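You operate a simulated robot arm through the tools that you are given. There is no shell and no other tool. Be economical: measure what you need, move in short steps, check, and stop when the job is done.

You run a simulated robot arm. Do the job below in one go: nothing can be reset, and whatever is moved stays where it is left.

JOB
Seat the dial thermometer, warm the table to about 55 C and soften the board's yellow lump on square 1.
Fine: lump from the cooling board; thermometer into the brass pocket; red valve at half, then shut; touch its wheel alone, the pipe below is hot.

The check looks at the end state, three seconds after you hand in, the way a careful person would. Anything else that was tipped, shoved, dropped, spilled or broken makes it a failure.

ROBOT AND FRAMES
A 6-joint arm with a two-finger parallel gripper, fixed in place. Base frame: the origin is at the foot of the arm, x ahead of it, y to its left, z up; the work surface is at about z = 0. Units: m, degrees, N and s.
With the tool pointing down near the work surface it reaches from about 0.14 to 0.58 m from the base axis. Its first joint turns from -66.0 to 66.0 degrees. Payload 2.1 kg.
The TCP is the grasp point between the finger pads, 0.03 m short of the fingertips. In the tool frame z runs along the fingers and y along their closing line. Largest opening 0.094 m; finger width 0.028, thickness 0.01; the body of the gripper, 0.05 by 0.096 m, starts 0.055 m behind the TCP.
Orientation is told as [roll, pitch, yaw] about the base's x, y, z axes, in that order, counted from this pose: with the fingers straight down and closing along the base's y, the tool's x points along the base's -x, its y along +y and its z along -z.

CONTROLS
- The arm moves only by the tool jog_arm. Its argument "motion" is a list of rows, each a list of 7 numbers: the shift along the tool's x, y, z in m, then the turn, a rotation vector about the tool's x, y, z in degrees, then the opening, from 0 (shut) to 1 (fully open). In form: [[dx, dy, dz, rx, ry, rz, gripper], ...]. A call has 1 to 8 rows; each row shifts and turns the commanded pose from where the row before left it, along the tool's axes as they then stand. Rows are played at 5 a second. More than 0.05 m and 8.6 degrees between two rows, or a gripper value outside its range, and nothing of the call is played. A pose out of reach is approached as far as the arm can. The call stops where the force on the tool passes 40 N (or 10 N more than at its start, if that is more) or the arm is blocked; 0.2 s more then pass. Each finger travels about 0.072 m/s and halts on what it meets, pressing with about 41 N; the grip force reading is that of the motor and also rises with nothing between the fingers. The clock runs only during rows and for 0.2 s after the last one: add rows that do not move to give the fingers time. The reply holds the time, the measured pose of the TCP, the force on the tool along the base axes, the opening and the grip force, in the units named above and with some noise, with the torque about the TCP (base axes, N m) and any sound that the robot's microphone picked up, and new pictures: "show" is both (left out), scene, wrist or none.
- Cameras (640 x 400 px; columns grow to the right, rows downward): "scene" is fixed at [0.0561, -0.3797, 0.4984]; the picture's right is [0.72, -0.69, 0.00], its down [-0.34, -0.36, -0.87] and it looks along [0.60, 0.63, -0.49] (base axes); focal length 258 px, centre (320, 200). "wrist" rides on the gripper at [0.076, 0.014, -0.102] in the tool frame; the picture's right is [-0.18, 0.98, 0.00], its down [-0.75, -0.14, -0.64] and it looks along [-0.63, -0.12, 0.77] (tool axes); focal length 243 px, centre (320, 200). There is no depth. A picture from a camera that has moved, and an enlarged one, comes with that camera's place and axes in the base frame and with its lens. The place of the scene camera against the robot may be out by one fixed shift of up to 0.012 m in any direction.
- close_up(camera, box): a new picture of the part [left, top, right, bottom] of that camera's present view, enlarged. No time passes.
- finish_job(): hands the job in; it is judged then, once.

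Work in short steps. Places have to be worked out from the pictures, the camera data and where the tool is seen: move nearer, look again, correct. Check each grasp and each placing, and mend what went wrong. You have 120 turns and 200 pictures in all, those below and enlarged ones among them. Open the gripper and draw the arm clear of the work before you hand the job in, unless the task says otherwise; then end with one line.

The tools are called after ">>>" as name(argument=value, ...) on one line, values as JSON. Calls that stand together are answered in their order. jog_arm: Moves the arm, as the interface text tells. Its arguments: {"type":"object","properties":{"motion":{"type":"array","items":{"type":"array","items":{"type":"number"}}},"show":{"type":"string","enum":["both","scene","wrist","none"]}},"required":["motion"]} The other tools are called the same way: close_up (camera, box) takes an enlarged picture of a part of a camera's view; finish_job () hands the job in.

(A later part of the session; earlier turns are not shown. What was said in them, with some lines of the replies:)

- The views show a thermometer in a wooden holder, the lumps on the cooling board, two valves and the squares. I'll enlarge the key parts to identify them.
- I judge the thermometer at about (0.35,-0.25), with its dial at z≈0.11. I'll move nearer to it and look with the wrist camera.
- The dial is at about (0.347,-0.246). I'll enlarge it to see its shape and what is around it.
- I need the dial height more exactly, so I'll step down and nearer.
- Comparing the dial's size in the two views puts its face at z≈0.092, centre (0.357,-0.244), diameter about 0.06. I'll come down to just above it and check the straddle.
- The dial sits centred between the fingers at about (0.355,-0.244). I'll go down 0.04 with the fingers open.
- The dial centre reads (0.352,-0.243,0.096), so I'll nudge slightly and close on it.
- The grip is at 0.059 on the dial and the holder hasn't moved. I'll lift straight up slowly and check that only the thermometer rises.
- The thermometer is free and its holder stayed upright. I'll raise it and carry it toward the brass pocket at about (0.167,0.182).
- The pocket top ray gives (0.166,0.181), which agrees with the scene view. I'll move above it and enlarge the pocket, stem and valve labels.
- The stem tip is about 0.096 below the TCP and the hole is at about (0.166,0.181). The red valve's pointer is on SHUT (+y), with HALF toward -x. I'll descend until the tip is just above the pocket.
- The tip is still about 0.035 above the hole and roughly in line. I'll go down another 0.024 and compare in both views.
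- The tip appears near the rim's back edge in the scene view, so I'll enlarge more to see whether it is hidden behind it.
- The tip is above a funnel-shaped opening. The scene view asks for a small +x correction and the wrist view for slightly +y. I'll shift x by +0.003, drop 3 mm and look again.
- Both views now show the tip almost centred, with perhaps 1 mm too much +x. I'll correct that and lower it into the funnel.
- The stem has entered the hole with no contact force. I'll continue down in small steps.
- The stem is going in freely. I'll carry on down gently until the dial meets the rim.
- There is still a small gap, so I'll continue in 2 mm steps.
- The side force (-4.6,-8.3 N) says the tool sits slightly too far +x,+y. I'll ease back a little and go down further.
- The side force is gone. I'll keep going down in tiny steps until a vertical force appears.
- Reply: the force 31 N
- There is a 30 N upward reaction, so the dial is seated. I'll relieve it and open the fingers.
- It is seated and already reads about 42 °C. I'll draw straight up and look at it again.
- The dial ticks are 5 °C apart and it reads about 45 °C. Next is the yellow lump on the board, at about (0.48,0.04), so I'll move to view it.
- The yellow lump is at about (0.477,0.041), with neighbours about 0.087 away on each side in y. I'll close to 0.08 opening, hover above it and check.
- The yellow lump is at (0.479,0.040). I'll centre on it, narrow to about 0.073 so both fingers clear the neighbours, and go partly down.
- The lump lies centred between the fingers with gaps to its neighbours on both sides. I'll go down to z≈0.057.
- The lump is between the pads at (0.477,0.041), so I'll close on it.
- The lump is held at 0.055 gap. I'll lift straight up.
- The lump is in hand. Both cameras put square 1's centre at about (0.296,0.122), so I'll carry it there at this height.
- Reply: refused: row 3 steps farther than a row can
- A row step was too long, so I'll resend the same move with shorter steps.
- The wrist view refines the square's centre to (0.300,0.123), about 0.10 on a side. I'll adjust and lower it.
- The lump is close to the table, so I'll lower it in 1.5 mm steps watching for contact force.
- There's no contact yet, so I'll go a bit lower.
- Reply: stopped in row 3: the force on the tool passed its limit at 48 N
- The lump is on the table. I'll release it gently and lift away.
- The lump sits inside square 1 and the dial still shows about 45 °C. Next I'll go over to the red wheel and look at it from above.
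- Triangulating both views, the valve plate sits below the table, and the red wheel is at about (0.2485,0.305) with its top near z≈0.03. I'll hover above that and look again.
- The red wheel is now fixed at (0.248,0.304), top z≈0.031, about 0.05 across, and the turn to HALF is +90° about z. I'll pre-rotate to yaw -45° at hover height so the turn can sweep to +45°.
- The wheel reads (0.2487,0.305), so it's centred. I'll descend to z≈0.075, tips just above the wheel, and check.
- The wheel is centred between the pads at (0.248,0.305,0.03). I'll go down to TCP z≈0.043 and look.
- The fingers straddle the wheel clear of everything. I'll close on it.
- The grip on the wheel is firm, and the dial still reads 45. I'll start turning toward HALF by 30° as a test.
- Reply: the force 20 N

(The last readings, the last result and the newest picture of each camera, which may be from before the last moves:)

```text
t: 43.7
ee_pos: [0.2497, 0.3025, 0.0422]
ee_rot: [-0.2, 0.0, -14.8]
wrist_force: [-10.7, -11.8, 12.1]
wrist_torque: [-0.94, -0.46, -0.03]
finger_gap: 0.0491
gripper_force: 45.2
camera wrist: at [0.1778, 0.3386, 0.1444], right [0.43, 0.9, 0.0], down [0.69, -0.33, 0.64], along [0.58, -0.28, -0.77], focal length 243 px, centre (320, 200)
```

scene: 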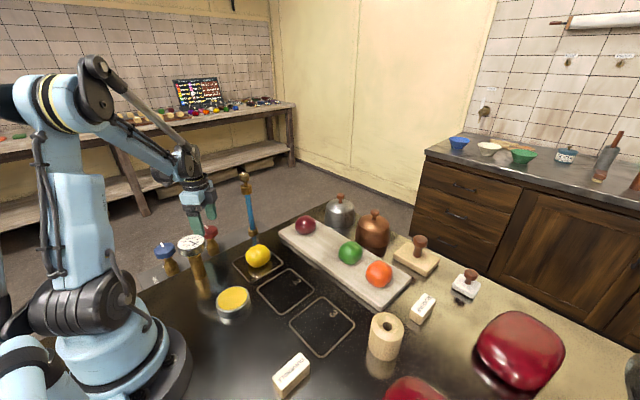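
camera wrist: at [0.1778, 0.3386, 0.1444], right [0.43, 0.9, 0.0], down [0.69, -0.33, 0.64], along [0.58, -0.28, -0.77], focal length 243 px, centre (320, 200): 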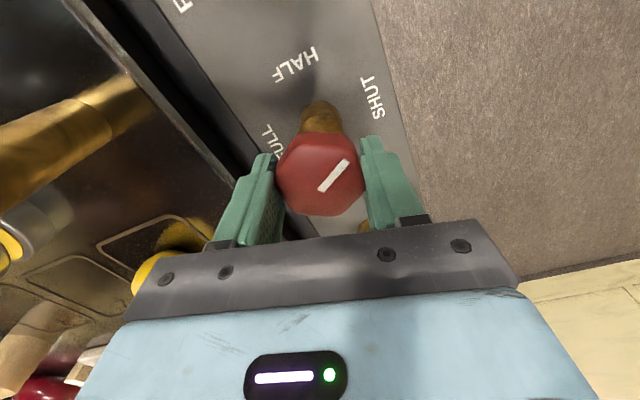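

The wheel turns with the gripper. I'll ease the small side load and continue 37.5° further.

>>> jog_arm(motion=[[0.0006, -0.001, 0, 0, 0, -7.5, 0.45], [0, 0, 0, 0, 0, -7.5, 0.45], [0, 0, 0, 0, 0, -7.5, 0.45], [0, 0, 0, 0, 0, -7.5, 0.45]], show="none")

```text
t: 44.7
ee_pos: [0.2489, 0.3029, 0.0429]
ee_rot: [-0.2, 0.0, 15.1]
wrist_force: [-6.6, -25.1, 10.7]
wrist_torque: [-0.05, -0.99, -0.04]
finger_gap: 0.049
gripper_force: 45.4
```

The side load in -y is building, so I'll shift 2 mm that way and continue to +45°.

>>> jog_arm(motion=[[0.001, -0.0018, 0, 0, 0, 0, 0.45], [0, 0, 0, 0, 0, -7.5, 0.45], [0, 0, 0, 0, 0, -7.5, 0.45]], show="none")

```text
t: 45.5
ee_pos: [0.2475, 0.3017, 0.0427]
ee_rot: [-0.1, -0.1, 30.1]
wrist_force: [7.2, -15.6, 13.7]
wrist_torque: [-0.84, 0.92, -0.05]
finger_gap: 0.0489
gripper_force: 44.8
```

>>> jog_arm(motion=[[0, -0.0012, 0, 0, 0, 0, 0.45], [0, 0, 0, 0, 0, -7.5, 0.45], [0, 0, 0, 0, 0, -7.5, 0.45]], show="both")

>>> close_up(camera="scene", box=[160, 190, 260, 280])

```text
t: 46.3
ee_pos: [0.2489, 0.3005, 0.0422]
ee_rot: [0.0, -0.2, 45.1]
wrist_force: [7.7, -7.8, 17.8]
wrist_torque: [-0.11, 0.16, -0.04]
finger_gap: 0.0491
gripper_force: 44.5
camera wrist: at [0.184, 0.2589, 0.1438], right [-0.57, 0.82, 0.0], down [0.63, 0.43, 0.64], along [0.53, 0.37, -0.76], focal length 243 px, centre (320, 200)
```

scene: 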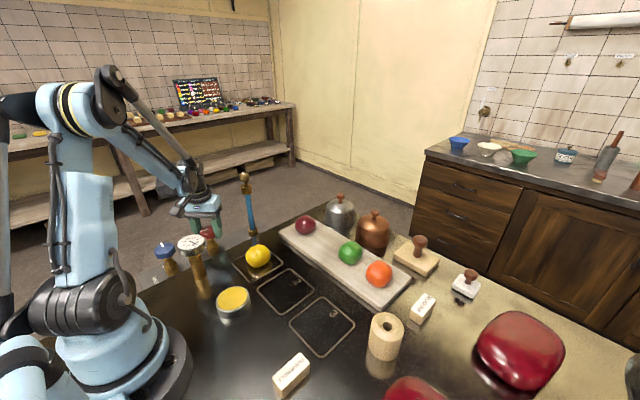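
wrist: 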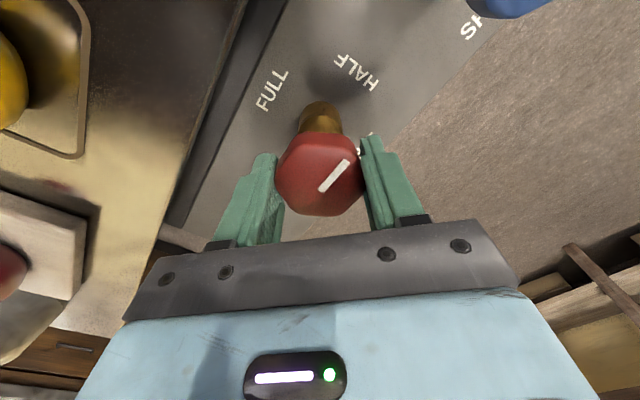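

```text
4.44 times, centred on (210, 235) of scene
camera zoom: at [0.0561, -0.3798, 0.4983], right [0.72, -0.69, 0.0], down [-0.34, -0.36, -0.87], along [0.6, 0.63, -0.49], focal length 1148 px, centre (809, 44)
```

zoom: 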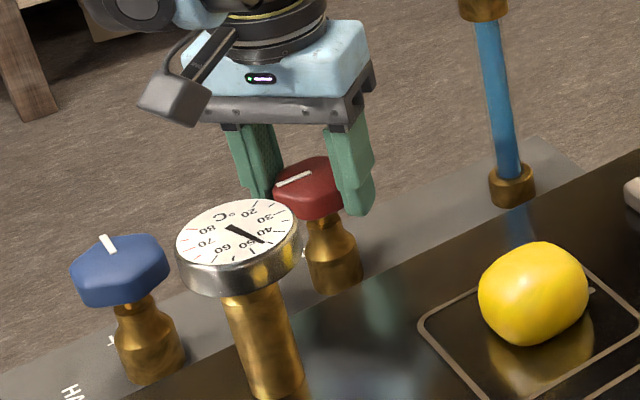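

The pointer is at HALF. I'll hold the wheel and wait, watching the dial in the scene view.

>>> jog_arm(motion=[[0, 0, 0, 0, 0, 0, 0.45], [0, 0, 0, 0, 0, 0, 0.45], [0, 0, 0, 0, 0, 0, 0.45], [0, 0, 0, 0, 0, 0, 0.45], [0, 0, 0, 0, 0, 0, 0.45], [0, 0, 0, 0, 0, 0, 0.45], [0, 0, 0, 0, 0, 0, 0.45], [0, 0, 0, 0, 0, 0, 0.45]], show="none")

>>> close_up(camera="scene", box=[165, 225, 225, 265])

```text
t: 48.1
ee_pos: [0.2491, 0.3014, 0.0418]
ee_rot: [0.0, -0.1, 45.0]
wrist_force: [15.9, 0.7, 17.1]
wrist_torque: [0.19, -0.51, -0.01]
finger_gap: 0.0495
gripper_force: 44.7
```

```text
10.00 times, centred on (195, 245) of scene
camera zoom: at [0.0561, -0.3798, 0.4983], right [0.72, -0.69, 0.0], down [-0.34, -0.36, -0.87], along [0.6, 0.63, -0.49], focal length 2582 px, centre (1570, -250)
```

zoom: 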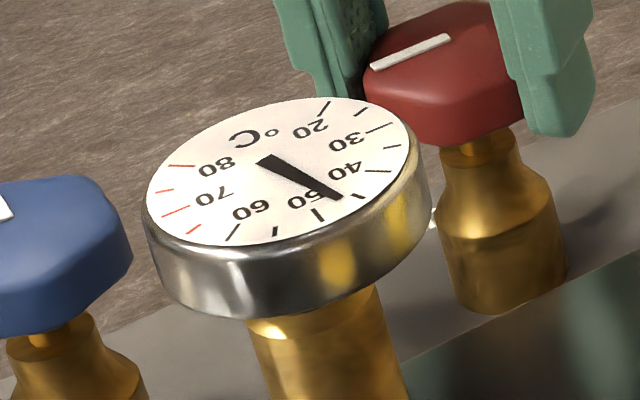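

The dial shows about 47 and rising. I'll wait 1.8 s more and recheck.

>>> jog_arm(motion=[[0, 0, 0, 0, 0, 0, 0.45], [0, 0, 0, 0, 0, 0, 0.45], [0, 0, 0, 0, 0, 0, 0.45], [0, 0, 0, 0, 0, 0, 0.45], [0, 0, 0, 0, 0, 0, 0.45], [0, 0, 0, 0, 0, 0, 0.45], [0, 0, 0, 0, 0, 0, 0.45], [0, 0, 0, 0, 0, 0, 0.45]], show="none")

>>> close_up(camera="scene", box=[165, 225, 225, 265])

```text
t: 49.9
ee_pos: [0.2477, 0.301, 0.0422]
ee_rot: [0.0, -0.2, 44.9]
wrist_force: [19.8, 4.9, 15.6]
wrist_torque: [-0.15, -0.19, -0.04]
finger_gap: 0.0489
gripper_force: 44.5
```

```text
10.00 times, centred on (195, 245) of scene
camera zoom: at [0.0561, -0.3798, 0.4983], right [0.72, -0.69, 0.0], down [-0.34, -0.36, -0.87], along [0.6, 0.63, -0.49], focal length 2582 px, centre (1570, -250)
```

zoom: 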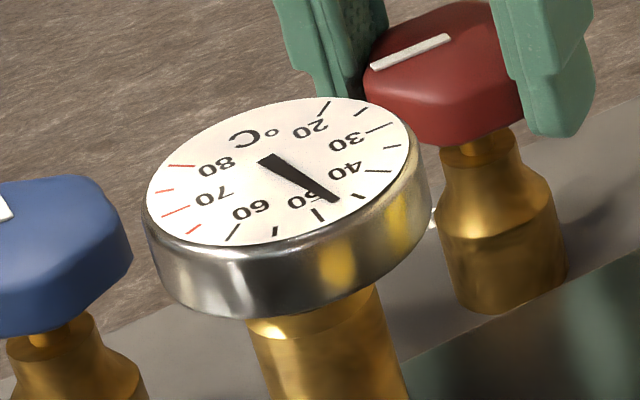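

It's about 48 °C and rising roughly 0.6 °C/s. I'll ease the side load and wait about 5 s.

>>> jog_arm(motion=[[-0.0009, -0.0005, 0, 0, 0, 0, 0.45], [0, 0, 0, 0, 0, 0, 0.45], [0, 0, 0, 0, 0, 0, 0.45], [0, 0, 0, 0, 0, 0, 0.45], [0, 0, 0, 0, 0, 0, 0.45], [0, 0, 0, 0, 0, 0, 0.45], [0, 0, 0, 0, 0, 0, 0.45], [0, 0, 0, 0, 0, 0, 0.45]], show="none")

>>> jog_arm(motion=[[0, 0, 0, 0, 0, 0, 0.45], [0, 0, 0, 0, 0, 0, 0.45], [0, 0, 0, 0, 0, 0, 0.45], [0, 0, 0, 0, 0, 0, 0.45], [0, 0, 0, 0, 0, 0, 0.45], [0, 0, 0, 0, 0, 0, 0.45], [0, 0, 0, 0, 0, 0, 0.45], [0, 0, 0, 0, 0, 0, 0.45]], show="none")

>>> close_up(camera="scene", box=[165, 225, 225, 265])

```text
t: 51.7
ee_pos: [0.2493, 0.3016, 0.0424]
ee_rot: [0.1, -0.1, 45.0]
wrist_force: [0.2, -0.5, -3.8]
wrist_torque: [0.19, -0.04, -0.02]
finger_gap: 0.0489
gripper_force: 45.2
```

```text
t: 53.5
ee_pos: [0.2475, 0.3011, 0.0418]
ee_rot: [0.0, 0.0, 44.9]
wrist_force: [-9.0, -0.6, -8.5]
wrist_torque: [-0.12, 0.24, 0.03]
finger_gap: 0.0489
gripper_force: 45.4
```

```text
10.00 times, centred on (195, 245) of scene
camera zoom: at [0.0561, -0.3797, 0.4984], right [0.72, -0.69, 0.0], down [-0.34, -0.36, -0.87], along [0.6, 0.63, -0.49], focal length 2582 px, centre (1570, -250)
```

zoom: 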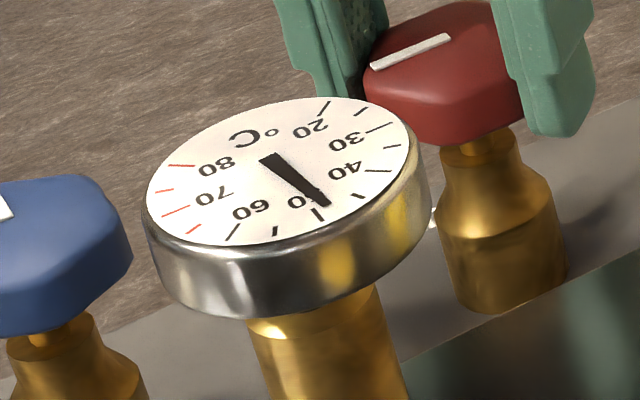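

It's about 49.3 °C, so I'll wait another 5.4 s.

>>> jog_arm(motion=[[0, 0, 0, 0, 0, 0, 0.45], [0, 0, 0, 0, 0, 0, 0.45], [0, 0, 0, 0, 0, 0, 0.45], [0, 0, 0, 0, 0, 0, 0.45], [0, 0, 0, 0, 0, 0, 0.45], [0, 0, 0, 0, 0, 0, 0.45], [0, 0, 0, 0, 0, 0, 0.45], [0, 0, 0, 0, 0, 0, 0.45]], show="none")

>>> jog_arm(motion=[[0, 0, 0, 0, 0, 0, 0.45], [0, 0, 0, 0, 0, 0, 0.45], [0, 0, 0, 0, 0, 0, 0.45], [0, 0, 0, 0, 0, 0, 0.45], [0, 0, 0, 0, 0, 0, 0.45], [0, 0, 0, 0, 0, 0, 0.45], [0, 0, 0, 0, 0, 0, 0.45], [0, 0, 0, 0, 0, 0, 0.45]], show="none")

>>> jog_arm(motion=[[0, 0, 0, 0, 0, 0, 0.45], [0, 0, 0, 0, 0, 0, 0.45], [0, 0, 0, 0, 0, 0, 0.45], [0, 0, 0, 0, 0, 0, 0.45], [0, 0, 0, 0, 0, 0, 0.45], [0, 0, 0, 0, 0, 0, 0.45], [0, 0, 0, 0, 0, 0, 0.45], [0, 0, 0, 0, 0, 0, 0.45]], show="none")

>>> close_up(camera="scene", box=[165, 225, 225, 265])

```text
t: 55.3
ee_pos: [0.2484, 0.3015, 0.0433]
ee_rot: [0.0, 0.1, 45.0]
wrist_force: [-15.5, -1.8, -5.6]
wrist_torque: [-0.07, 0.29, 0.02]
finger_gap: 0.0489
gripper_force: 44.9
```

```text
t: 57.1
ee_pos: [0.2487, 0.3, 0.0417]
ee_rot: [0.0, 0.0, 45.0]
wrist_force: [-18.8, -0.5, -3.3]
wrist_torque: [-0.06, 0.27, 0.01]
finger_gap: 0.0493
gripper_force: 44.7
```

```text
t: 58.9
ee_pos: [0.2492, 0.3017, 0.0421]
ee_rot: [0.0, 0.0, 44.9]
wrist_force: [-18.6, -0.4, -3.2]
wrist_torque: [-0.11, 0.43, 0.02]
finger_gap: 0.0488
gripper_force: 44.6
```

```text
10.00 times, centred on (195, 245) of scene
camera zoom: at [0.0561, -0.3797, 0.4984], right [0.72, -0.69, 0.0], down [-0.34, -0.36, -0.87], along [0.6, 0.63, -0.49], focal length 2582 px, centre (1570, -250)
```

zoom: 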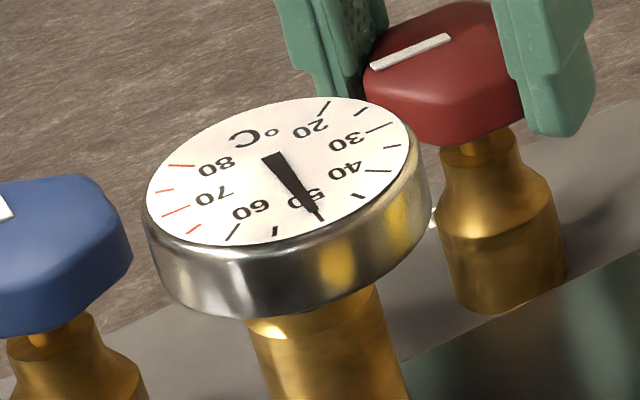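

It's about 50 °C and climbing more slowly. I'll wait another 7 s or so.

>>> jog_arm(motion=[[0.0003, 0.0003, 0, 0, 0, 0, 0.45], [0, 0, 0, 0, 0, 0, 0.45], [0, 0, 0, 0, 0, 0, 0.45], [0, 0, 0, 0, 0, 0, 0.45], [0, 0, 0, 0, 0, 0, 0.45], [0, 0, 0, 0, 0, 0, 0.45], [0, 0, 0, 0, 0, 0, 0.45], [0, 0, 0, 0, 0, 0, 0.45]], show="none")

>>> jog_arm(motion=[[0, 0, 0, 0, 0, 0, 0.45], [0, 0, 0, 0, 0, 0, 0.45], [0, 0, 0, 0, 0, 0, 0.45], [0, 0, 0, 0, 0, 0, 0.45], [0, 0, 0, 0, 0, 0, 0.45], [0, 0, 0, 0, 0, 0, 0.45], [0, 0, 0, 0, 0, 0, 0.45], [0, 0, 0, 0, 0, 0, 0.45]], show="none")

>>> jog_arm(motion=[[0, 0, 0, 0, 0, 0, 0.45], [0, 0, 0, 0, 0, 0, 0.45], [0, 0, 0, 0, 0, 0, 0.45], [0, 0, 0, 0, 0, 0, 0.45], [0, 0, 0, 0, 0, 0, 0.45], [0, 0, 0, 0, 0, 0, 0.45], [0, 0, 0, 0, 0, 0, 0.45], [0, 0, 0, 0, 0, 0, 0.45]], show="none")

>>> jog_arm(motion=[[0, 0, 0, 0, 0, 0, 0.45], [0, 0, 0, 0, 0, 0, 0.45], [0, 0, 0, 0, 0, 0, 0.45], [0, 0, 0, 0, 0, 0, 0.45], [0, 0, 0, 0, 0, 0, 0.45], [0, 0, 0, 0, 0, 0, 0.45], [0, 0, 0, 0, 0, 0, 0.45], [0, 0, 0, 0, 0, 0, 0.45]], show="none")

>>> close_up(camera="scene", box=[165, 225, 225, 265])

>>> close_up(camera="scene", box=[225, 225, 295, 285])

```text
t: 60.7
ee_pos: [0.2491, 0.3012, 0.043]
ee_rot: [0.0, -0.1, 45.0]
wrist_force: [-11.8, 1.1, 10.7]
wrist_torque: [-0.15, 0.29, 0.02]
finger_gap: 0.049
gripper_force: 45.6
```

```text
t: 62.5
ee_pos: [0.2484, 0.3025, 0.043]
ee_rot: [0.0, -0.1, 45.1]
wrist_force: [-8.1, 2.0, 11.5]
wrist_torque: [0.18, 0.11, 0.05]
finger_gap: 0.049
gripper_force: 44.8
```

```text
t: 64.3
ee_pos: [0.2476, 0.3011, 0.0426]
ee_rot: [0.0, -0.1, 45.0]
wrist_force: [-5.3, 4.2, 9.3]
wrist_torque: [0.01, 0.08, -0.02]
finger_gap: 0.0489
gripper_force: 45.4
```

```text
t: 66.1
ee_pos: [0.2492, 0.302, 0.0424]
ee_rot: [0.0, -0.1, 45.0]
wrist_force: [-2.9, 4.8, 5.1]
wrist_torque: [0.14, 0.03, 0.0]
finger_gap: 0.0491
gripper_force: 45.6
```

```text
10.00 times, centred on (195, 245) of scene
camera zoom: at [0.0561, -0.3797, 0.4984], right [0.72, -0.69, 0.0], down [-0.34, -0.36, -0.87], along [0.6, 0.63, -0.49], focal length 2582 px, centre (1570, -250)
```

zoom: 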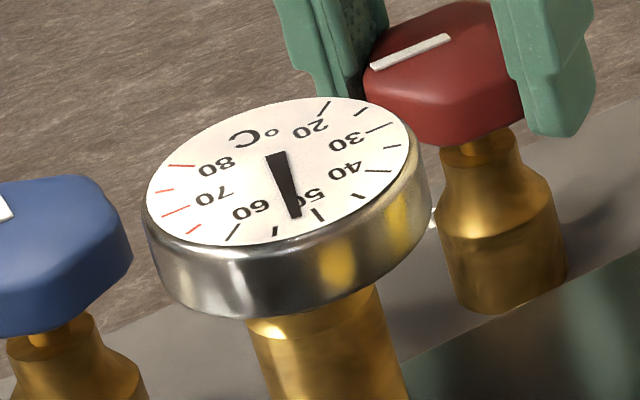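

```text
6.67 times, centred on (260, 255) of scene
camera zoom: at [0.0561, -0.3797, 0.4984], right [0.72, -0.69, 0.0], down [-0.34, -0.36, -0.87], along [0.6, 0.63, -0.49], focal length 1721 px, centre (720, -167)
```

zoom: 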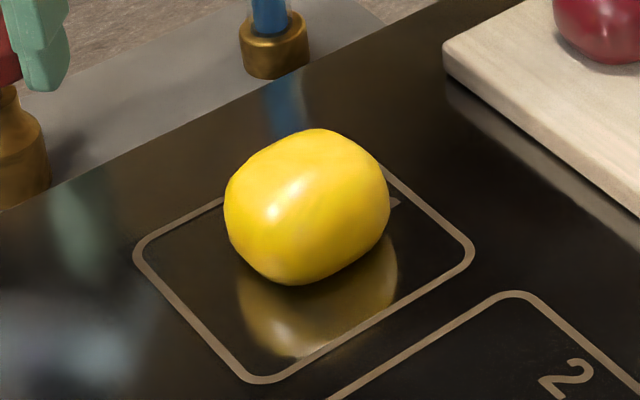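

It's about 52.7 °C at 0.33 °C/s, so I'll wait 3.6 s and recheck.

>>> jog_arm(motion=[[0, 0, 0, 0, 0, 0, 0.45], [0, 0, 0, 0, 0, 0, 0.45], [0, 0, 0, 0, 0, 0, 0.45], [0, 0, 0, 0, 0, 0, 0.45], [0, 0, 0, 0, 0, 0, 0.45], [0, 0, 0, 0, 0, 0, 0.45], [0, 0, 0, 0, 0, 0, 0.45], [0, 0, 0, 0, 0, 0, 0.45]], show="none")

>>> jog_arm(motion=[[0, 0, 0, 0, 0, 0, 0.45], [0, 0, 0, 0, 0, 0, 0.45], [0, 0, 0, 0, 0, 0, 0.45], [0, 0, 0, 0, 0, 0, 0.45], [0, 0, 0, 0, 0, 0, 0.45], [0, 0, 0, 0, 0, 0, 0.45], [0, 0, 0, 0, 0, 0, 0.45]], show="none")

>>> close_up(camera="scene", box=[165, 225, 225, 265])

```text
t: 67.9
ee_pos: [0.2502, 0.3018, 0.0419]
ee_rot: [0.0, -0.1, 45.0]
wrist_force: [-1.1, 6.1, 3.0]
wrist_torque: [0.12, -0.03, 0.02]
finger_gap: 0.0488
gripper_force: 45.3
```

```text
t: 69.5
ee_pos: [0.2486, 0.3016, 0.0425]
ee_rot: [0.1, -0.1, 45.0]
wrist_force: [-0.5, 6.3, 0.9]
wrist_torque: [0.16, -0.05, -0.01]
finger_gap: 0.049
gripper_force: 45.0
```

```text
10.00 times, centred on (195, 245) of scene
camera zoom: at [0.0561, -0.3797, 0.4984], right [0.72, -0.69, 0.0], down [-0.34, -0.36, -0.87], along [0.6, 0.63, -0.49], focal length 2582 px, centre (1570, -250)
```

zoom: 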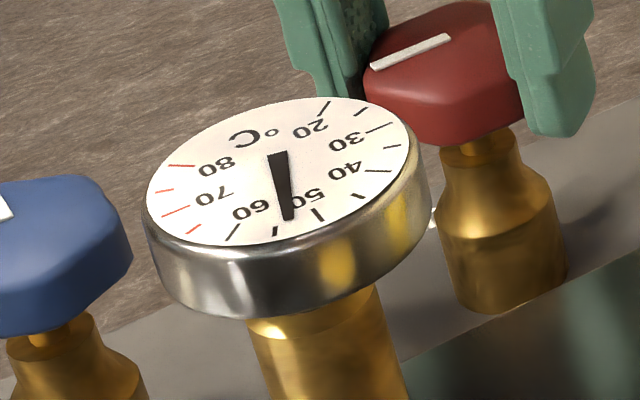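

It's about 53.5 °C. I'll wait about 3.2 s and look again before shutting.

>>> jog_arm(motion=[[0, 0, 0, 0, 0, 0, 0.45], [0, 0, 0, 0, 0, 0, 0.45], [0, 0, 0, 0, 0, 0, 0.45], [0, 0, 0, 0, 0, 0, 0.45], [0, 0, 0, 0, 0, 0, 0.45], [0, 0, 0, 0, 0, 0, 0.45], [0, 0, 0, 0, 0, 0, 0.45], [0, 0, 0, 0, 0, 0, 0.45]], show="none")

>>> jog_arm(motion=[[0, 0, 0, 0, 0, 0, 0.45], [0, 0, 0, 0, 0, 0, 0.45], [0, 0, 0, 0, 0, 0, 0.45], [0, 0, 0, 0, 0, 0, 0.45], [0, 0, 0, 0, 0, 0, 0.45]], show="none")

>>> close_up(camera="scene", box=[165, 225, 225, 265])

```text
t: 71.3
ee_pos: [0.2495, 0.3018, 0.0419]
ee_rot: [0.0, -0.1, 45.0]
wrist_force: [-0.1, 7.2, 0.1]
wrist_torque: [0.15, 0.01, 0.03]
finger_gap: 0.049
gripper_force: 45.5
```

```text
t: 72.5
ee_pos: [0.2487, 0.3019, 0.0424]
ee_rot: [0.1, -0.2, 45.0]
wrist_force: [-0.1, 6.4, -0.7]
wrist_torque: [0.11, -0.06, -0.02]
finger_gap: 0.049
gripper_force: 45.2
```

```text
10.00 times, centred on (195, 245) of scene
camera zoom: at [0.0561, -0.3797, 0.4984], right [0.72, -0.69, 0.0], down [-0.34, -0.36, -0.87], along [0.6, 0.63, -0.49], focal length 2582 px, centre (1570, -250)
```

zoom: 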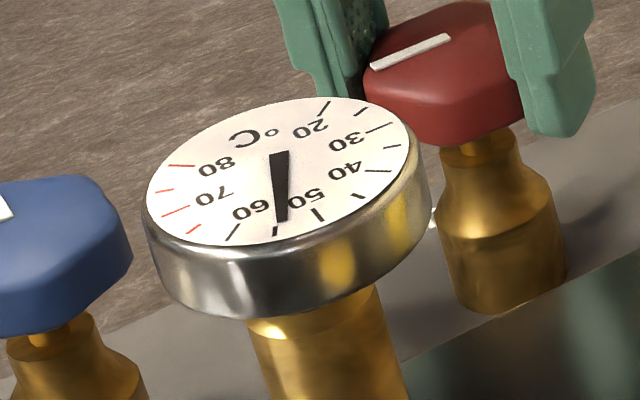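

It's about 54.4 °C, so I'll shut the valve now by turning back 90° with small centring shifts.

>>> jog_arm(motion=[[0, 0, 0, 0, 0, 7.5, 0.45], [-0.0004, 0.0005, 0, 0, 0, 7.5, 0.45], [0, 0, 0, 0, 0, 7.5, 0.45], [-0.0003, 0.0006, 0, 0, 0, 7.5, 0.45], [0, 0, 0, 0, 0, 7.5, 0.45], [0, 0.0006, 0, 0, 0, 7.5, 0.45]], show="none")

>>> jog_arm(motion=[[0, 0, 0, 0, 0, 7.5, 0.45], [0, 0.0006, 0, 0, 0, 7.5, 0.45], [0, 0, 0, 0, 0, 7.5, 0.45], [0, 0, 0, 0, 0, 7.5, 0.45], [0, 0, 0, 0, 0, 7.5, 0.45], [0, 0, 0, 0, 0, 7.5, 0.45]], show="wrist")

>>> close_up(camera="scene", box=[165, 225, 225, 265])

```text
t: 73.9
ee_pos: [0.2485, 0.3031, 0.0412]
ee_rot: [-0.1, -0.1, -0.1]
wrist_force: [-5.6, 0.1, -15.6]
wrist_torque: [0.13, -0.97, 0.02]
finger_gap: 0.0489
gripper_force: 45.3
```

```text
t: 75.3
ee_pos: [0.2488, 0.3048, 0.0421]
ee_rot: [0.1, 0.0, -45.2]
wrist_force: [-2.7, -2.3, -31.0]
wrist_torque: [0.17, 0.19, 0.11]
finger_gap: 0.0487
gripper_force: 44.9
camera wrist: at [0.2044, 0.3696, 0.1442], right [0.83, 0.56, 0.0], down [0.43, -0.63, 0.64], along [0.36, -0.53, -0.77], focal length 243 px, centre (320, 200)
```

wrist: 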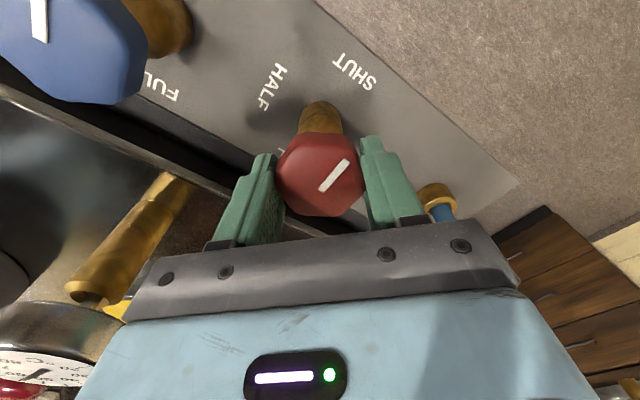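

```text
10.00 times, centred on (195, 245) of scene
camera zoom: at [0.0562, -0.3796, 0.4984], right [0.72, -0.69, 0.0], down [-0.34, -0.36, -0.87], along [0.6, 0.63, -0.49], focal length 2582 px, centre (1570, -250)
```

zoom: 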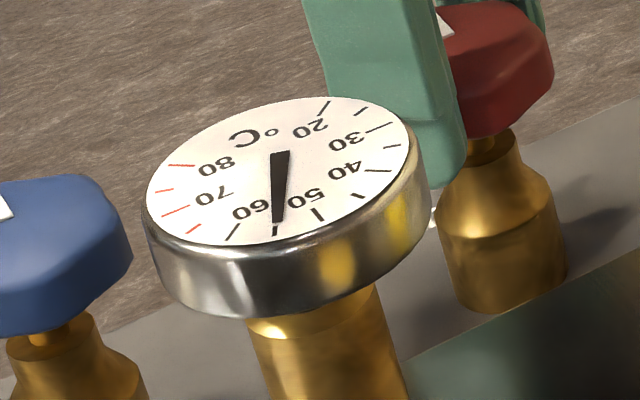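

The pointer is back at SHUT and the dial reads about 55. I'll relieve the vertical load, then release the wheel and go straight up.

>>> jog_arm(motion=[[0, 0, 0.0008, 0, 0, 0, 0.45], [0, 0, 0, 0, 0, 0, 0.6], [0, 0, 0, 0, 0, 0, 0.82], [0, 0, 0, 0, 0, 0, 0.82], [0, 0, -0.04, 0, 0, 0, 0.82], [0, 0, -0.045, 0, 0, 0, 0.82], [0, 0, -0.045, 0, 0, 0, 0.82], [0, 0, 0, 0, 0, 0, 0.82]], show="wrist")

>>> close_up(camera="scene", box=[165, 215, 225, 265])

>>> close_up(camera="scene", box=[225, 225, 295, 285])

```text
t: 77.1
ee_pos: [0.2483, 0.3035, 0.1709]
ee_rot: [0.0, 0.1, -45.0]
wrist_force: [-0.2, -1.1, -0.6]
wrist_torque: [-0.02, 0.02, 0.03]
finger_gap: 0.0771
gripper_force: 0.0
camera wrist: at [0.2042, 0.3683, 0.2724], right [0.82, 0.57, 0.0], down [0.43, -0.63, 0.64], along [0.36, -0.53, -0.77], focal length 243 px, centre (320, 200)
```

wrist: 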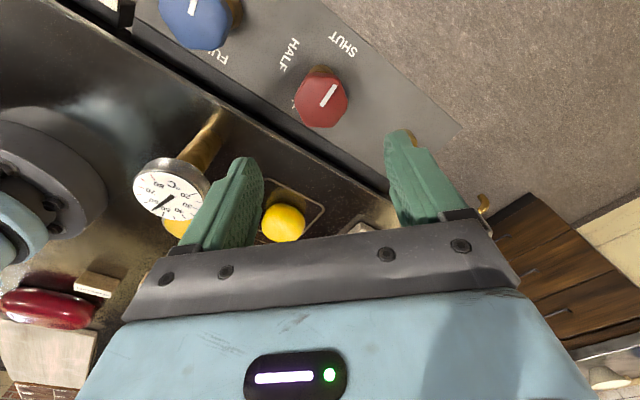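

```text
8.00 times, centred on (195, 240) of scene
camera zoom: at [0.0561, -0.3797, 0.4984], right [0.72, -0.69, 0.0], down [-0.34, -0.36, -0.87], along [0.6, 0.63, -0.49], focal length 2066 px, centre (1320, -120)
```

zoom: 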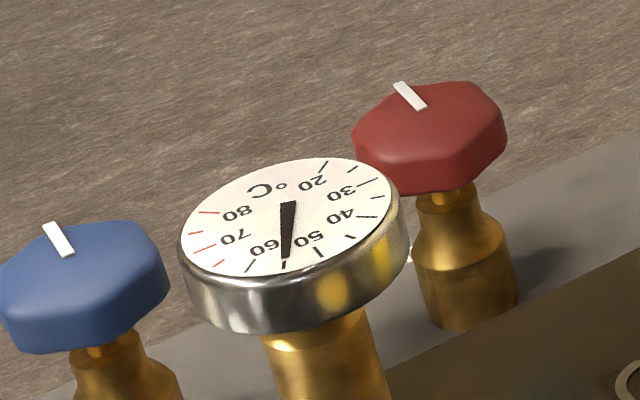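

```text
6.67 times, centred on (260, 255) of scene
camera zoom: at [0.0561, -0.3797, 0.4984], right [0.72, -0.69, 0.0], down [-0.34, -0.36, -0.87], along [0.6, 0.63, -0.49], focal length 1721 px, centre (720, -167)
```

zoom: 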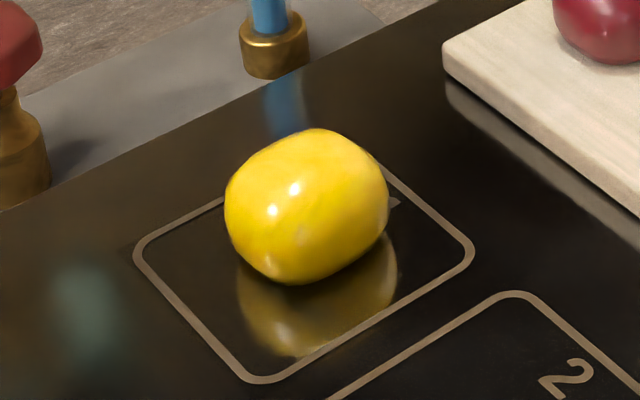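

The valve is shut, the wheel is untouched otherwise, and the reading is about 55 °C. The lump's shine is starting to change, so I'll draw the arm clear and wait for it to soften.

>>> jog_arm(motion=[[0, 0, -0.02, 0, 0, -7.5, 0.82], [0, 0, -0.02, 0, 0, -7.5, 0.82], [0, 0, -0.02, 0, 0, -7.5, 0.82], [0, 0, -0.02, 0, 0, -7.5, 0.82], [0, 0, -0.02, 0, 0, -7.5, 0.82], [0, 0, -0.02, 0, 0, -7.5, 0.9], [0, -0.045, 0, 0, 0, 0, 1], [0, -0.045, 0, 0, 0, 0, 1]], show="none")

>>> jog_arm(motion=[[0, -0.045, 0, 0, 0, 0, 1], [0, -0.045, 0, 0, 0, 0, 1], [0, -0.045, 0, 0, 0, 0, 1], [0, -0.045, 0, 0, 0, 0, 1], [0, -0.045, 0, 0, 0, 0, 1], [0, 0, 0, 0, 0, 0, 1], [0, 0, 0, 0, 0, 0, 1], [0, 0, 0, 0, 0, 0, 1]], show="scene")

>>> close_up(camera="scene", box=[165, 215, 225, 265])

>>> close_up(camera="scene", box=[225, 225, 295, 285])

```text
t: 78.9
ee_pos: [0.2476, 0.214, 0.2934]
ee_rot: [0.1, -0.1, 0.1]
wrist_force: [0.6, -0.3, 0.4]
wrist_torque: [-0.03, 0.0, 0.0]
finger_gap: 0.0935
gripper_force: 0.1
```

```text
t: 80.7
ee_pos: [0.2461, -0.0102, 0.2911]
ee_rot: [0.0, 0.0, 0.0]
wrist_force: [0.2, 0.1, 0.3]
wrist_torque: [0.03, 0.02, 0.0]
finger_gap: 0.0939
gripper_force: 0.0
```

scene: 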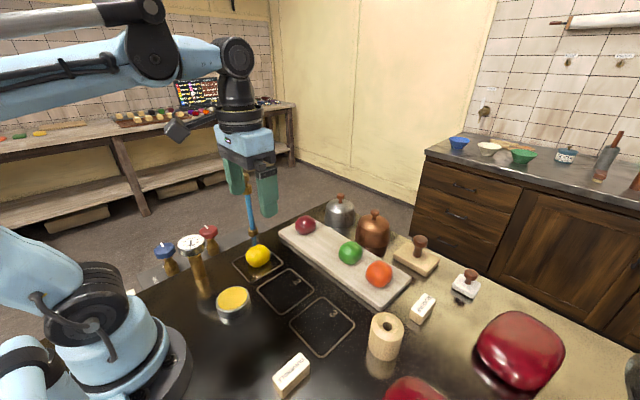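

```text
8.00 times, centred on (195, 240) of scene
camera zoom: at [0.0561, -0.3797, 0.4984], right [0.72, -0.69, 0.0], down [-0.34, -0.36, -0.87], along [0.6, 0.63, -0.49], focal length 2066 px, centre (1320, -120)
```

zoom: 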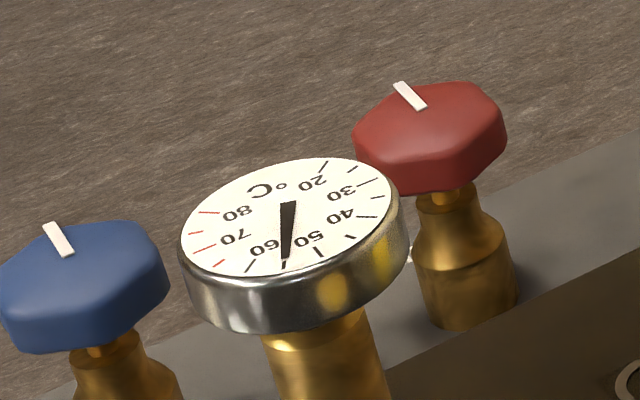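

```text
6.67 times, centred on (260, 255) of scene
camera zoom: at [0.0561, -0.3797, 0.4984], right [0.72, -0.69, 0.0], down [-0.34, -0.36, -0.87], along [0.6, 0.63, -0.49], focal length 1721 px, centre (720, -167)
```

zoom: 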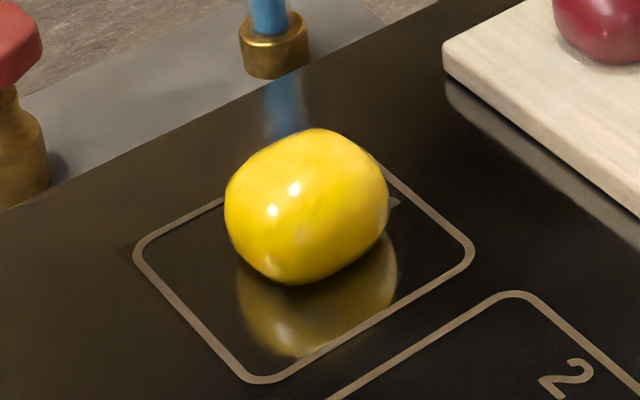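

It holds at 55 °C and the lump keeps its shape. I'll wait about 9 s and compare.

>>> jog_arm(motion=[[0, 0, 0, 0, 0, 0, 1], [0, 0, 0, 0, 0, 0, 1], [0, 0, 0, 0, 0, 0, 1], [0, 0, 0, 0, 0, 0, 1], [0, 0, 0, 0, 0, 0, 1], [0, 0, 0, 0, 0, 0, 1], [0, 0, 0, 0, 0, 0, 1], [0, 0, 0, 0, 0, 0, 1]], show="none")

>>> jog_arm(motion=[[0, 0, 0, 0, 0, 0, 1], [0, 0, 0, 0, 0, 0, 1], [0, 0, 0, 0, 0, 0, 1], [0, 0, 0, 0, 0, 0, 1], [0, 0, 0, 0, 0, 0, 1], [0, 0, 0, 0, 0, 0, 1], [0, 0, 0, 0, 0, 0, 1], [0, 0, 0, 0, 0, 0, 1]], show="none")

>>> jog_arm(motion=[[0, 0, 0, 0, 0, 0, 1], [0, 0, 0, 0, 0, 0, 1], [0, 0, 0, 0, 0, 0, 1], [0, 0, 0, 0, 0, 0, 1], [0, 0, 0, 0, 0, 0, 1], [0, 0, 0, 0, 0, 0, 1], [0, 0, 0, 0, 0, 0, 1], [0, 0, 0, 0, 0, 0, 1]], show="none")

>>> jog_arm(motion=[[0, 0, 0, 0, 0, 0, 1], [0, 0, 0, 0, 0, 0, 1], [0, 0, 0, 0, 0, 0, 1], [0, 0, 0, 0, 0, 0, 1], [0, 0, 0, 0, 0, 0, 1], [0, 0, 0, 0, 0, 0, 1], [0, 0, 0, 0, 0, 0, 1], [0, 0, 0, 0, 0, 0, 1]], show="none")

>>> close_up(camera="scene", box=[165, 215, 225, 265])

>>> close_up(camera="scene", box=[225, 225, 295, 285])

```text
t: 82.5
ee_pos: [0.247, -0.0092, 0.2925]
ee_rot: [0.0, 0.0, 0.0]
wrist_force: [0.7, 0.3, -0.5]
wrist_torque: [-0.03, -0.03, -0.02]
finger_gap: 0.0938
gripper_force: 0.0
```

```text
t: 84.3
ee_pos: [0.2472, -0.0088, 0.2907]
ee_rot: [0.0, 0.0, 0.0]
wrist_force: [-0.1, 0.0, -0.2]
wrist_torque: [-0.02, -0.01, 0.01]
finger_gap: 0.094
gripper_force: 0.0
```

```text
t: 86.1
ee_pos: [0.2469, -0.0093, 0.2909]
ee_rot: [0.0, 0.0, -0.1]
wrist_force: [0.0, -0.3, 1.6]
wrist_torque: [0.02, 0.01, -0.02]
finger_gap: 0.094
gripper_force: 0.1
```

```text
t: 87.9
ee_pos: [0.2464, -0.0093, 0.2897]
ee_rot: [-0.1, 0.0, 0.0]
wrist_force: [-0.9, -0.2, 0.7]
wrist_torque: [0.0, -0.01, 0.04]
finger_gap: 0.0939
gripper_force: 0.1
```

```text
8.00 times, centred on (195, 240) of scene
camera zoom: at [0.0561, -0.3797, 0.4984], right [0.72, -0.69, 0.0], down [-0.34, -0.36, -0.87], along [0.6, 0.63, -0.49], focal length 2066 px, centre (1320, -120)
```

zoom: 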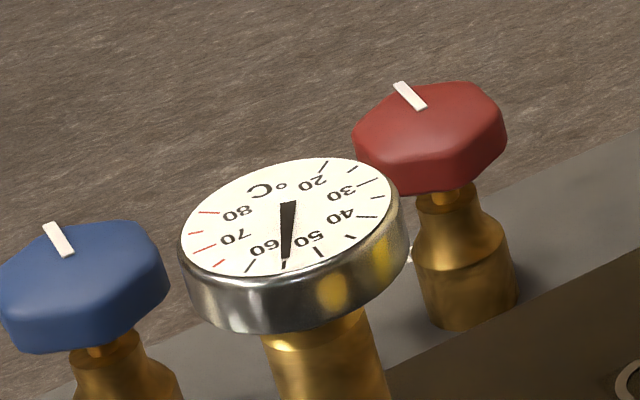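

```text
6.67 times, centred on (260, 255) of scene
camera zoom: at [0.0561, -0.3797, 0.4984], right [0.72, -0.69, 0.0], down [-0.34, -0.36, -0.87], along [0.6, 0.63, -0.49], focal length 1721 px, centre (720, -167)
```

zoom: 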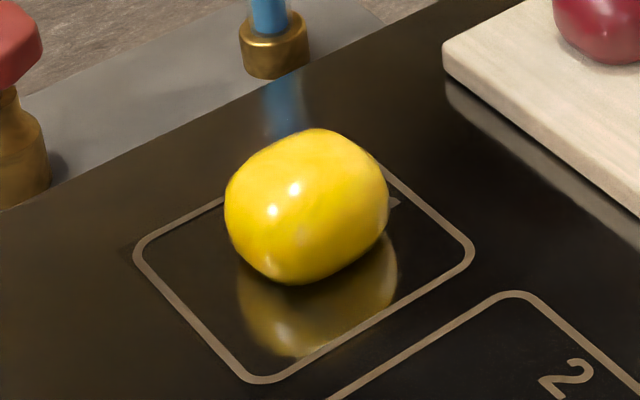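

The lump's surface went glossier and rounder between t=66 and t=77, and the dial is steady near 55 °C. I'll wait about 14 s more to see whether it still changes.

>>> jog_arm(motion=[[0, 0, 0, 0, 0, 0, 1], [0, 0, 0, 0, 0, 0, 1], [0, 0, 0, 0, 0, 0, 1], [0, 0, 0, 0, 0, 0, 1], [0, 0, 0, 0, 0, 0, 1], [0, 0, 0, 0, 0, 0, 1], [0, 0, 0, 0, 0, 0, 1], [0, 0, 0, 0, 0, 0, 1]], show="none")

>>> jog_arm(motion=[[0, 0, 0, 0, 0, 0, 1], [0, 0, 0, 0, 0, 0, 1], [0, 0, 0, 0, 0, 0, 1], [0, 0, 0, 0, 0, 0, 1], [0, 0, 0, 0, 0, 0, 1], [0, 0, 0, 0, 0, 0, 1], [0, 0, 0, 0, 0, 0, 1], [0, 0, 0, 0, 0, 0, 1]], show="none")

>>> jog_arm(motion=[[0, 0, 0, 0, 0, 0, 1], [0, 0, 0, 0, 0, 0, 1], [0, 0, 0, 0, 0, 0, 1], [0, 0, 0, 0, 0, 0, 1], [0, 0, 0, 0, 0, 0, 1], [0, 0, 0, 0, 0, 0, 1], [0, 0, 0, 0, 0, 0, 1], [0, 0, 0, 0, 0, 0, 1]], show="none")

>>> jog_arm(motion=[[0, 0, 0, 0, 0, 0, 1], [0, 0, 0, 0, 0, 0, 1], [0, 0, 0, 0, 0, 0, 1], [0, 0, 0, 0, 0, 0, 1], [0, 0, 0, 0, 0, 0, 1], [0, 0, 0, 0, 0, 0, 1], [0, 0, 0, 0, 0, 0, 1], [0, 0, 0, 0, 0, 0, 1]], show="none")

>>> jog_arm(motion=[[0, 0, 0, 0, 0, 0, 1], [0, 0, 0, 0, 0, 0, 1], [0, 0, 0, 0, 0, 0, 1], [0, 0, 0, 0, 0, 0, 1], [0, 0, 0, 0, 0, 0, 1], [0, 0, 0, 0, 0, 0, 1], [0, 0, 0, 0, 0, 0, 1], [0, 0, 0, 0, 0, 0, 1]], show="none")

>>> jog_arm(motion=[[0, 0, 0, 0, 0, 0, 1], [0, 0, 0, 0, 0, 0, 1], [0, 0, 0, 0, 0, 0, 1], [0, 0, 0, 0, 0, 0, 1], [0, 0, 0, 0, 0, 0, 1], [0, 0, 0, 0, 0, 0, 1], [0, 0, 0, 0, 0, 0, 1], [0, 0, 0, 0, 0, 0, 1]], show="none")

>>> jog_arm(motion=[[0, 0, 0, 0, 0, 0, 1], [0, 0, 0, 0, 0, 0, 1], [0, 0, 0, 0, 0, 0, 1], [0, 0, 0, 0, 0, 0, 1], [0, 0, 0, 0, 0, 0, 1], [0, 0, 0, 0, 0, 0, 1], [0, 0, 0, 0, 0, 0, 1], [0, 0, 0, 0, 0, 0, 1]], show="both")

>>> close_up(camera="scene", box=[165, 215, 225, 265])

>>> close_up(camera="scene", box=[225, 225, 295, 285])

```text
t: 89.7
ee_pos: [0.2484, -0.0097, 0.2912]
ee_rot: [0.1, -0.1, 0.0]
wrist_force: [0.0, -0.1, -0.2]
wrist_torque: [0.04, 0.01, -0.02]
finger_gap: 0.094
gripper_force: 0.1
```

```text
t: 91.5
ee_pos: [0.2473, -0.0098, 0.2912]
ee_rot: [0.0, 0.0, 0.0]
wrist_force: [-0.2, 0.6, 0.3]
wrist_torque: [-0.01, -0.02, -0.01]
finger_gap: 0.0938
gripper_force: 0.1
```

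```text
t: 93.3
ee_pos: [0.2469, -0.0086, 0.2908]
ee_rot: [0.0, 0.0, 0.0]
wrist_force: [0.1, -0.6, 0.0]
wrist_torque: [0.01, 0.01, -0.05]
finger_gap: 0.094
gripper_force: 0.1
```

```text
t: 95.1
ee_pos: [0.2468, -0.009, 0.2906]
ee_rot: [-0.1, 0.0, 0.0]
wrist_force: [0.4, 0.2, -0.3]
wrist_torque: [0.0, -0.01, 0.02]
finger_gap: 0.0942
gripper_force: 0.1
```

```text
t: 96.9
ee_pos: [0.2469, -0.0107, 0.2906]
ee_rot: [0.0, 0.0, -0.1]
wrist_force: [-0.2, 0.1, 0.0]
wrist_torque: [0.02, 0.02, -0.03]
finger_gap: 0.0938
gripper_force: 0.0
```

```text
t: 98.7
ee_pos: [0.2466, -0.0095, 0.2907]
ee_rot: [0.0, 0.0, 0.1]
wrist_force: [-0.1, -0.2, 0.3]
wrist_torque: [-0.04, 0.0, 0.01]
finger_gap: 0.094
gripper_force: 0.1
```

```text
t: 100.5
ee_pos: [0.2468, -0.0096, 0.2907]
ee_rot: [-0.1, -0.1, 0.2]
wrist_force: [0.7, -0.3, 0.1]
wrist_torque: [-0.01, 0.02, -0.01]
finger_gap: 0.0941
gripper_force: 0.0
camera wrist: at [0.1701, 0.006, 0.3927], right [0.18, 0.98, 0.0], down [0.75, -0.14, 0.64], along [0.63, -0.12, -0.77], focal length 243 px, centre (320, 200)
```

scene: 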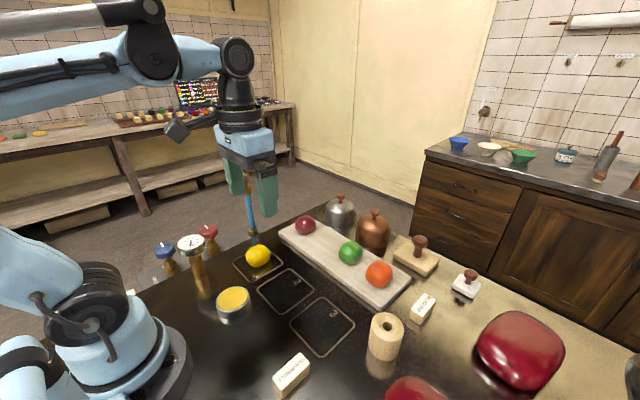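
wrist: 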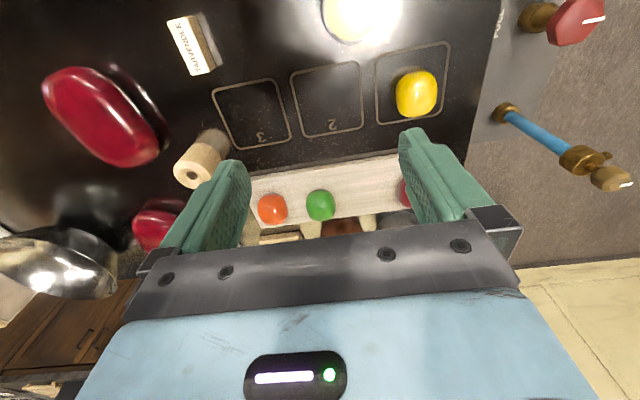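

```text
8.00 times, centred on (195, 240) of scene
camera zoom: at [0.0561, -0.3797, 0.4984], right [0.72, -0.69, 0.0], down [-0.34, -0.36, -0.87], along [0.6, 0.63, -0.49], focal length 2066 px, centre (1320, -120)
```

zoom: 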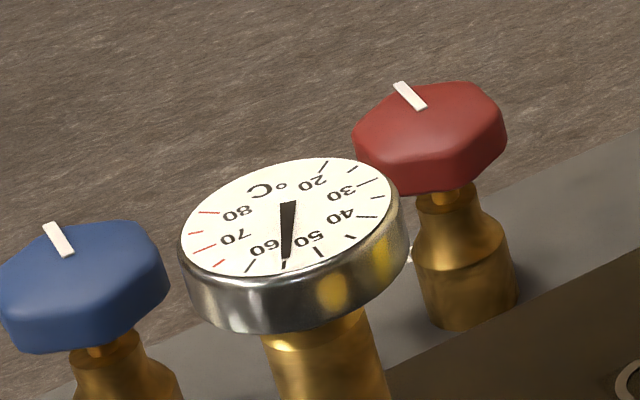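

```text
6.67 times, centred on (260, 255) of scene
camera zoom: at [0.0561, -0.3797, 0.4984], right [0.72, -0.69, 0.0], down [-0.34, -0.36, -0.87], along [0.6, 0.63, -0.49], focal length 1721 px, centre (720, -167)
```

zoom: 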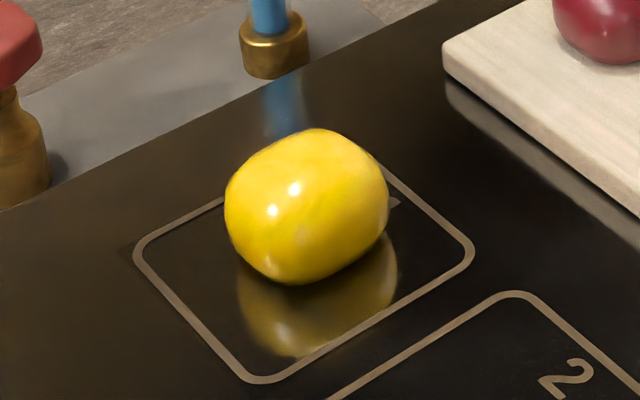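

All is steady. I'll compare the lump's surface with the unheated ones to confirm it has softened.

>>> close_up(camera="scene", box=[230, 205, 400, 295])

>>> close_up(camera="wrist", box=[370, 40, 470, 130])

```text
3.76 times, centred on (315, 250) of scene
camera zoom: at [0.0561, -0.3797, 0.4984], right [0.72, -0.69, 0.0], down [-0.34, -0.36, -0.87], along [0.6, 0.63, -0.49], focal length 972 px, centre (339, 12)
```

zoom: 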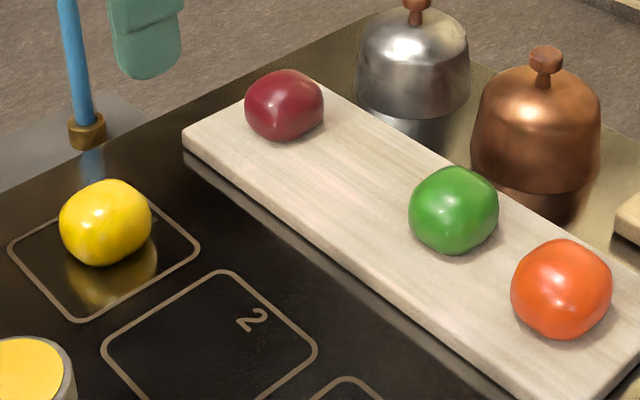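

```text
4.44 times, centred on (420, 85) of wrist
camera zoom: at [0.1701, 0.006, 0.3927], right [0.18, 0.98, 0.0], down [0.75, -0.14, 0.64], along [0.63, -0.12, -0.77], focal length 1078 px, centre (-124, 711)
```

zoom: 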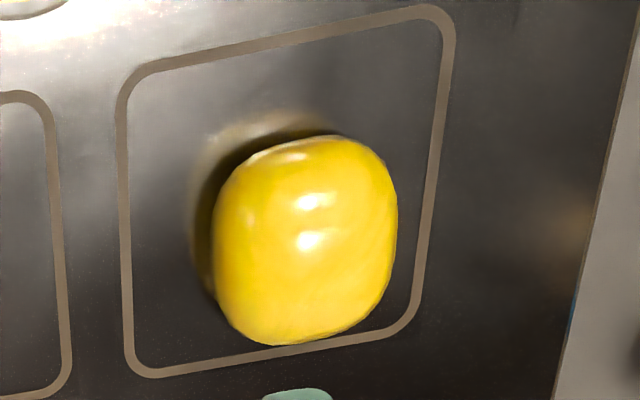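

The yellow lump now has a sharp wet gloss that the hard lumps don't. It lies inside square 1, the dial reads about 55 °C, the red valve is shut and the arm is clear and open, so I'm handing in.

>>> finish_job()

```text
The job is handed in.
```

The job is handed in: the thermometer is seated in the brass pocket and reads about 55 °C, and the red valve went to half and is shut again. The yellow lump from the board is on square 1; it looks softened, going by its glossier surface, but I didn't touch it to check.
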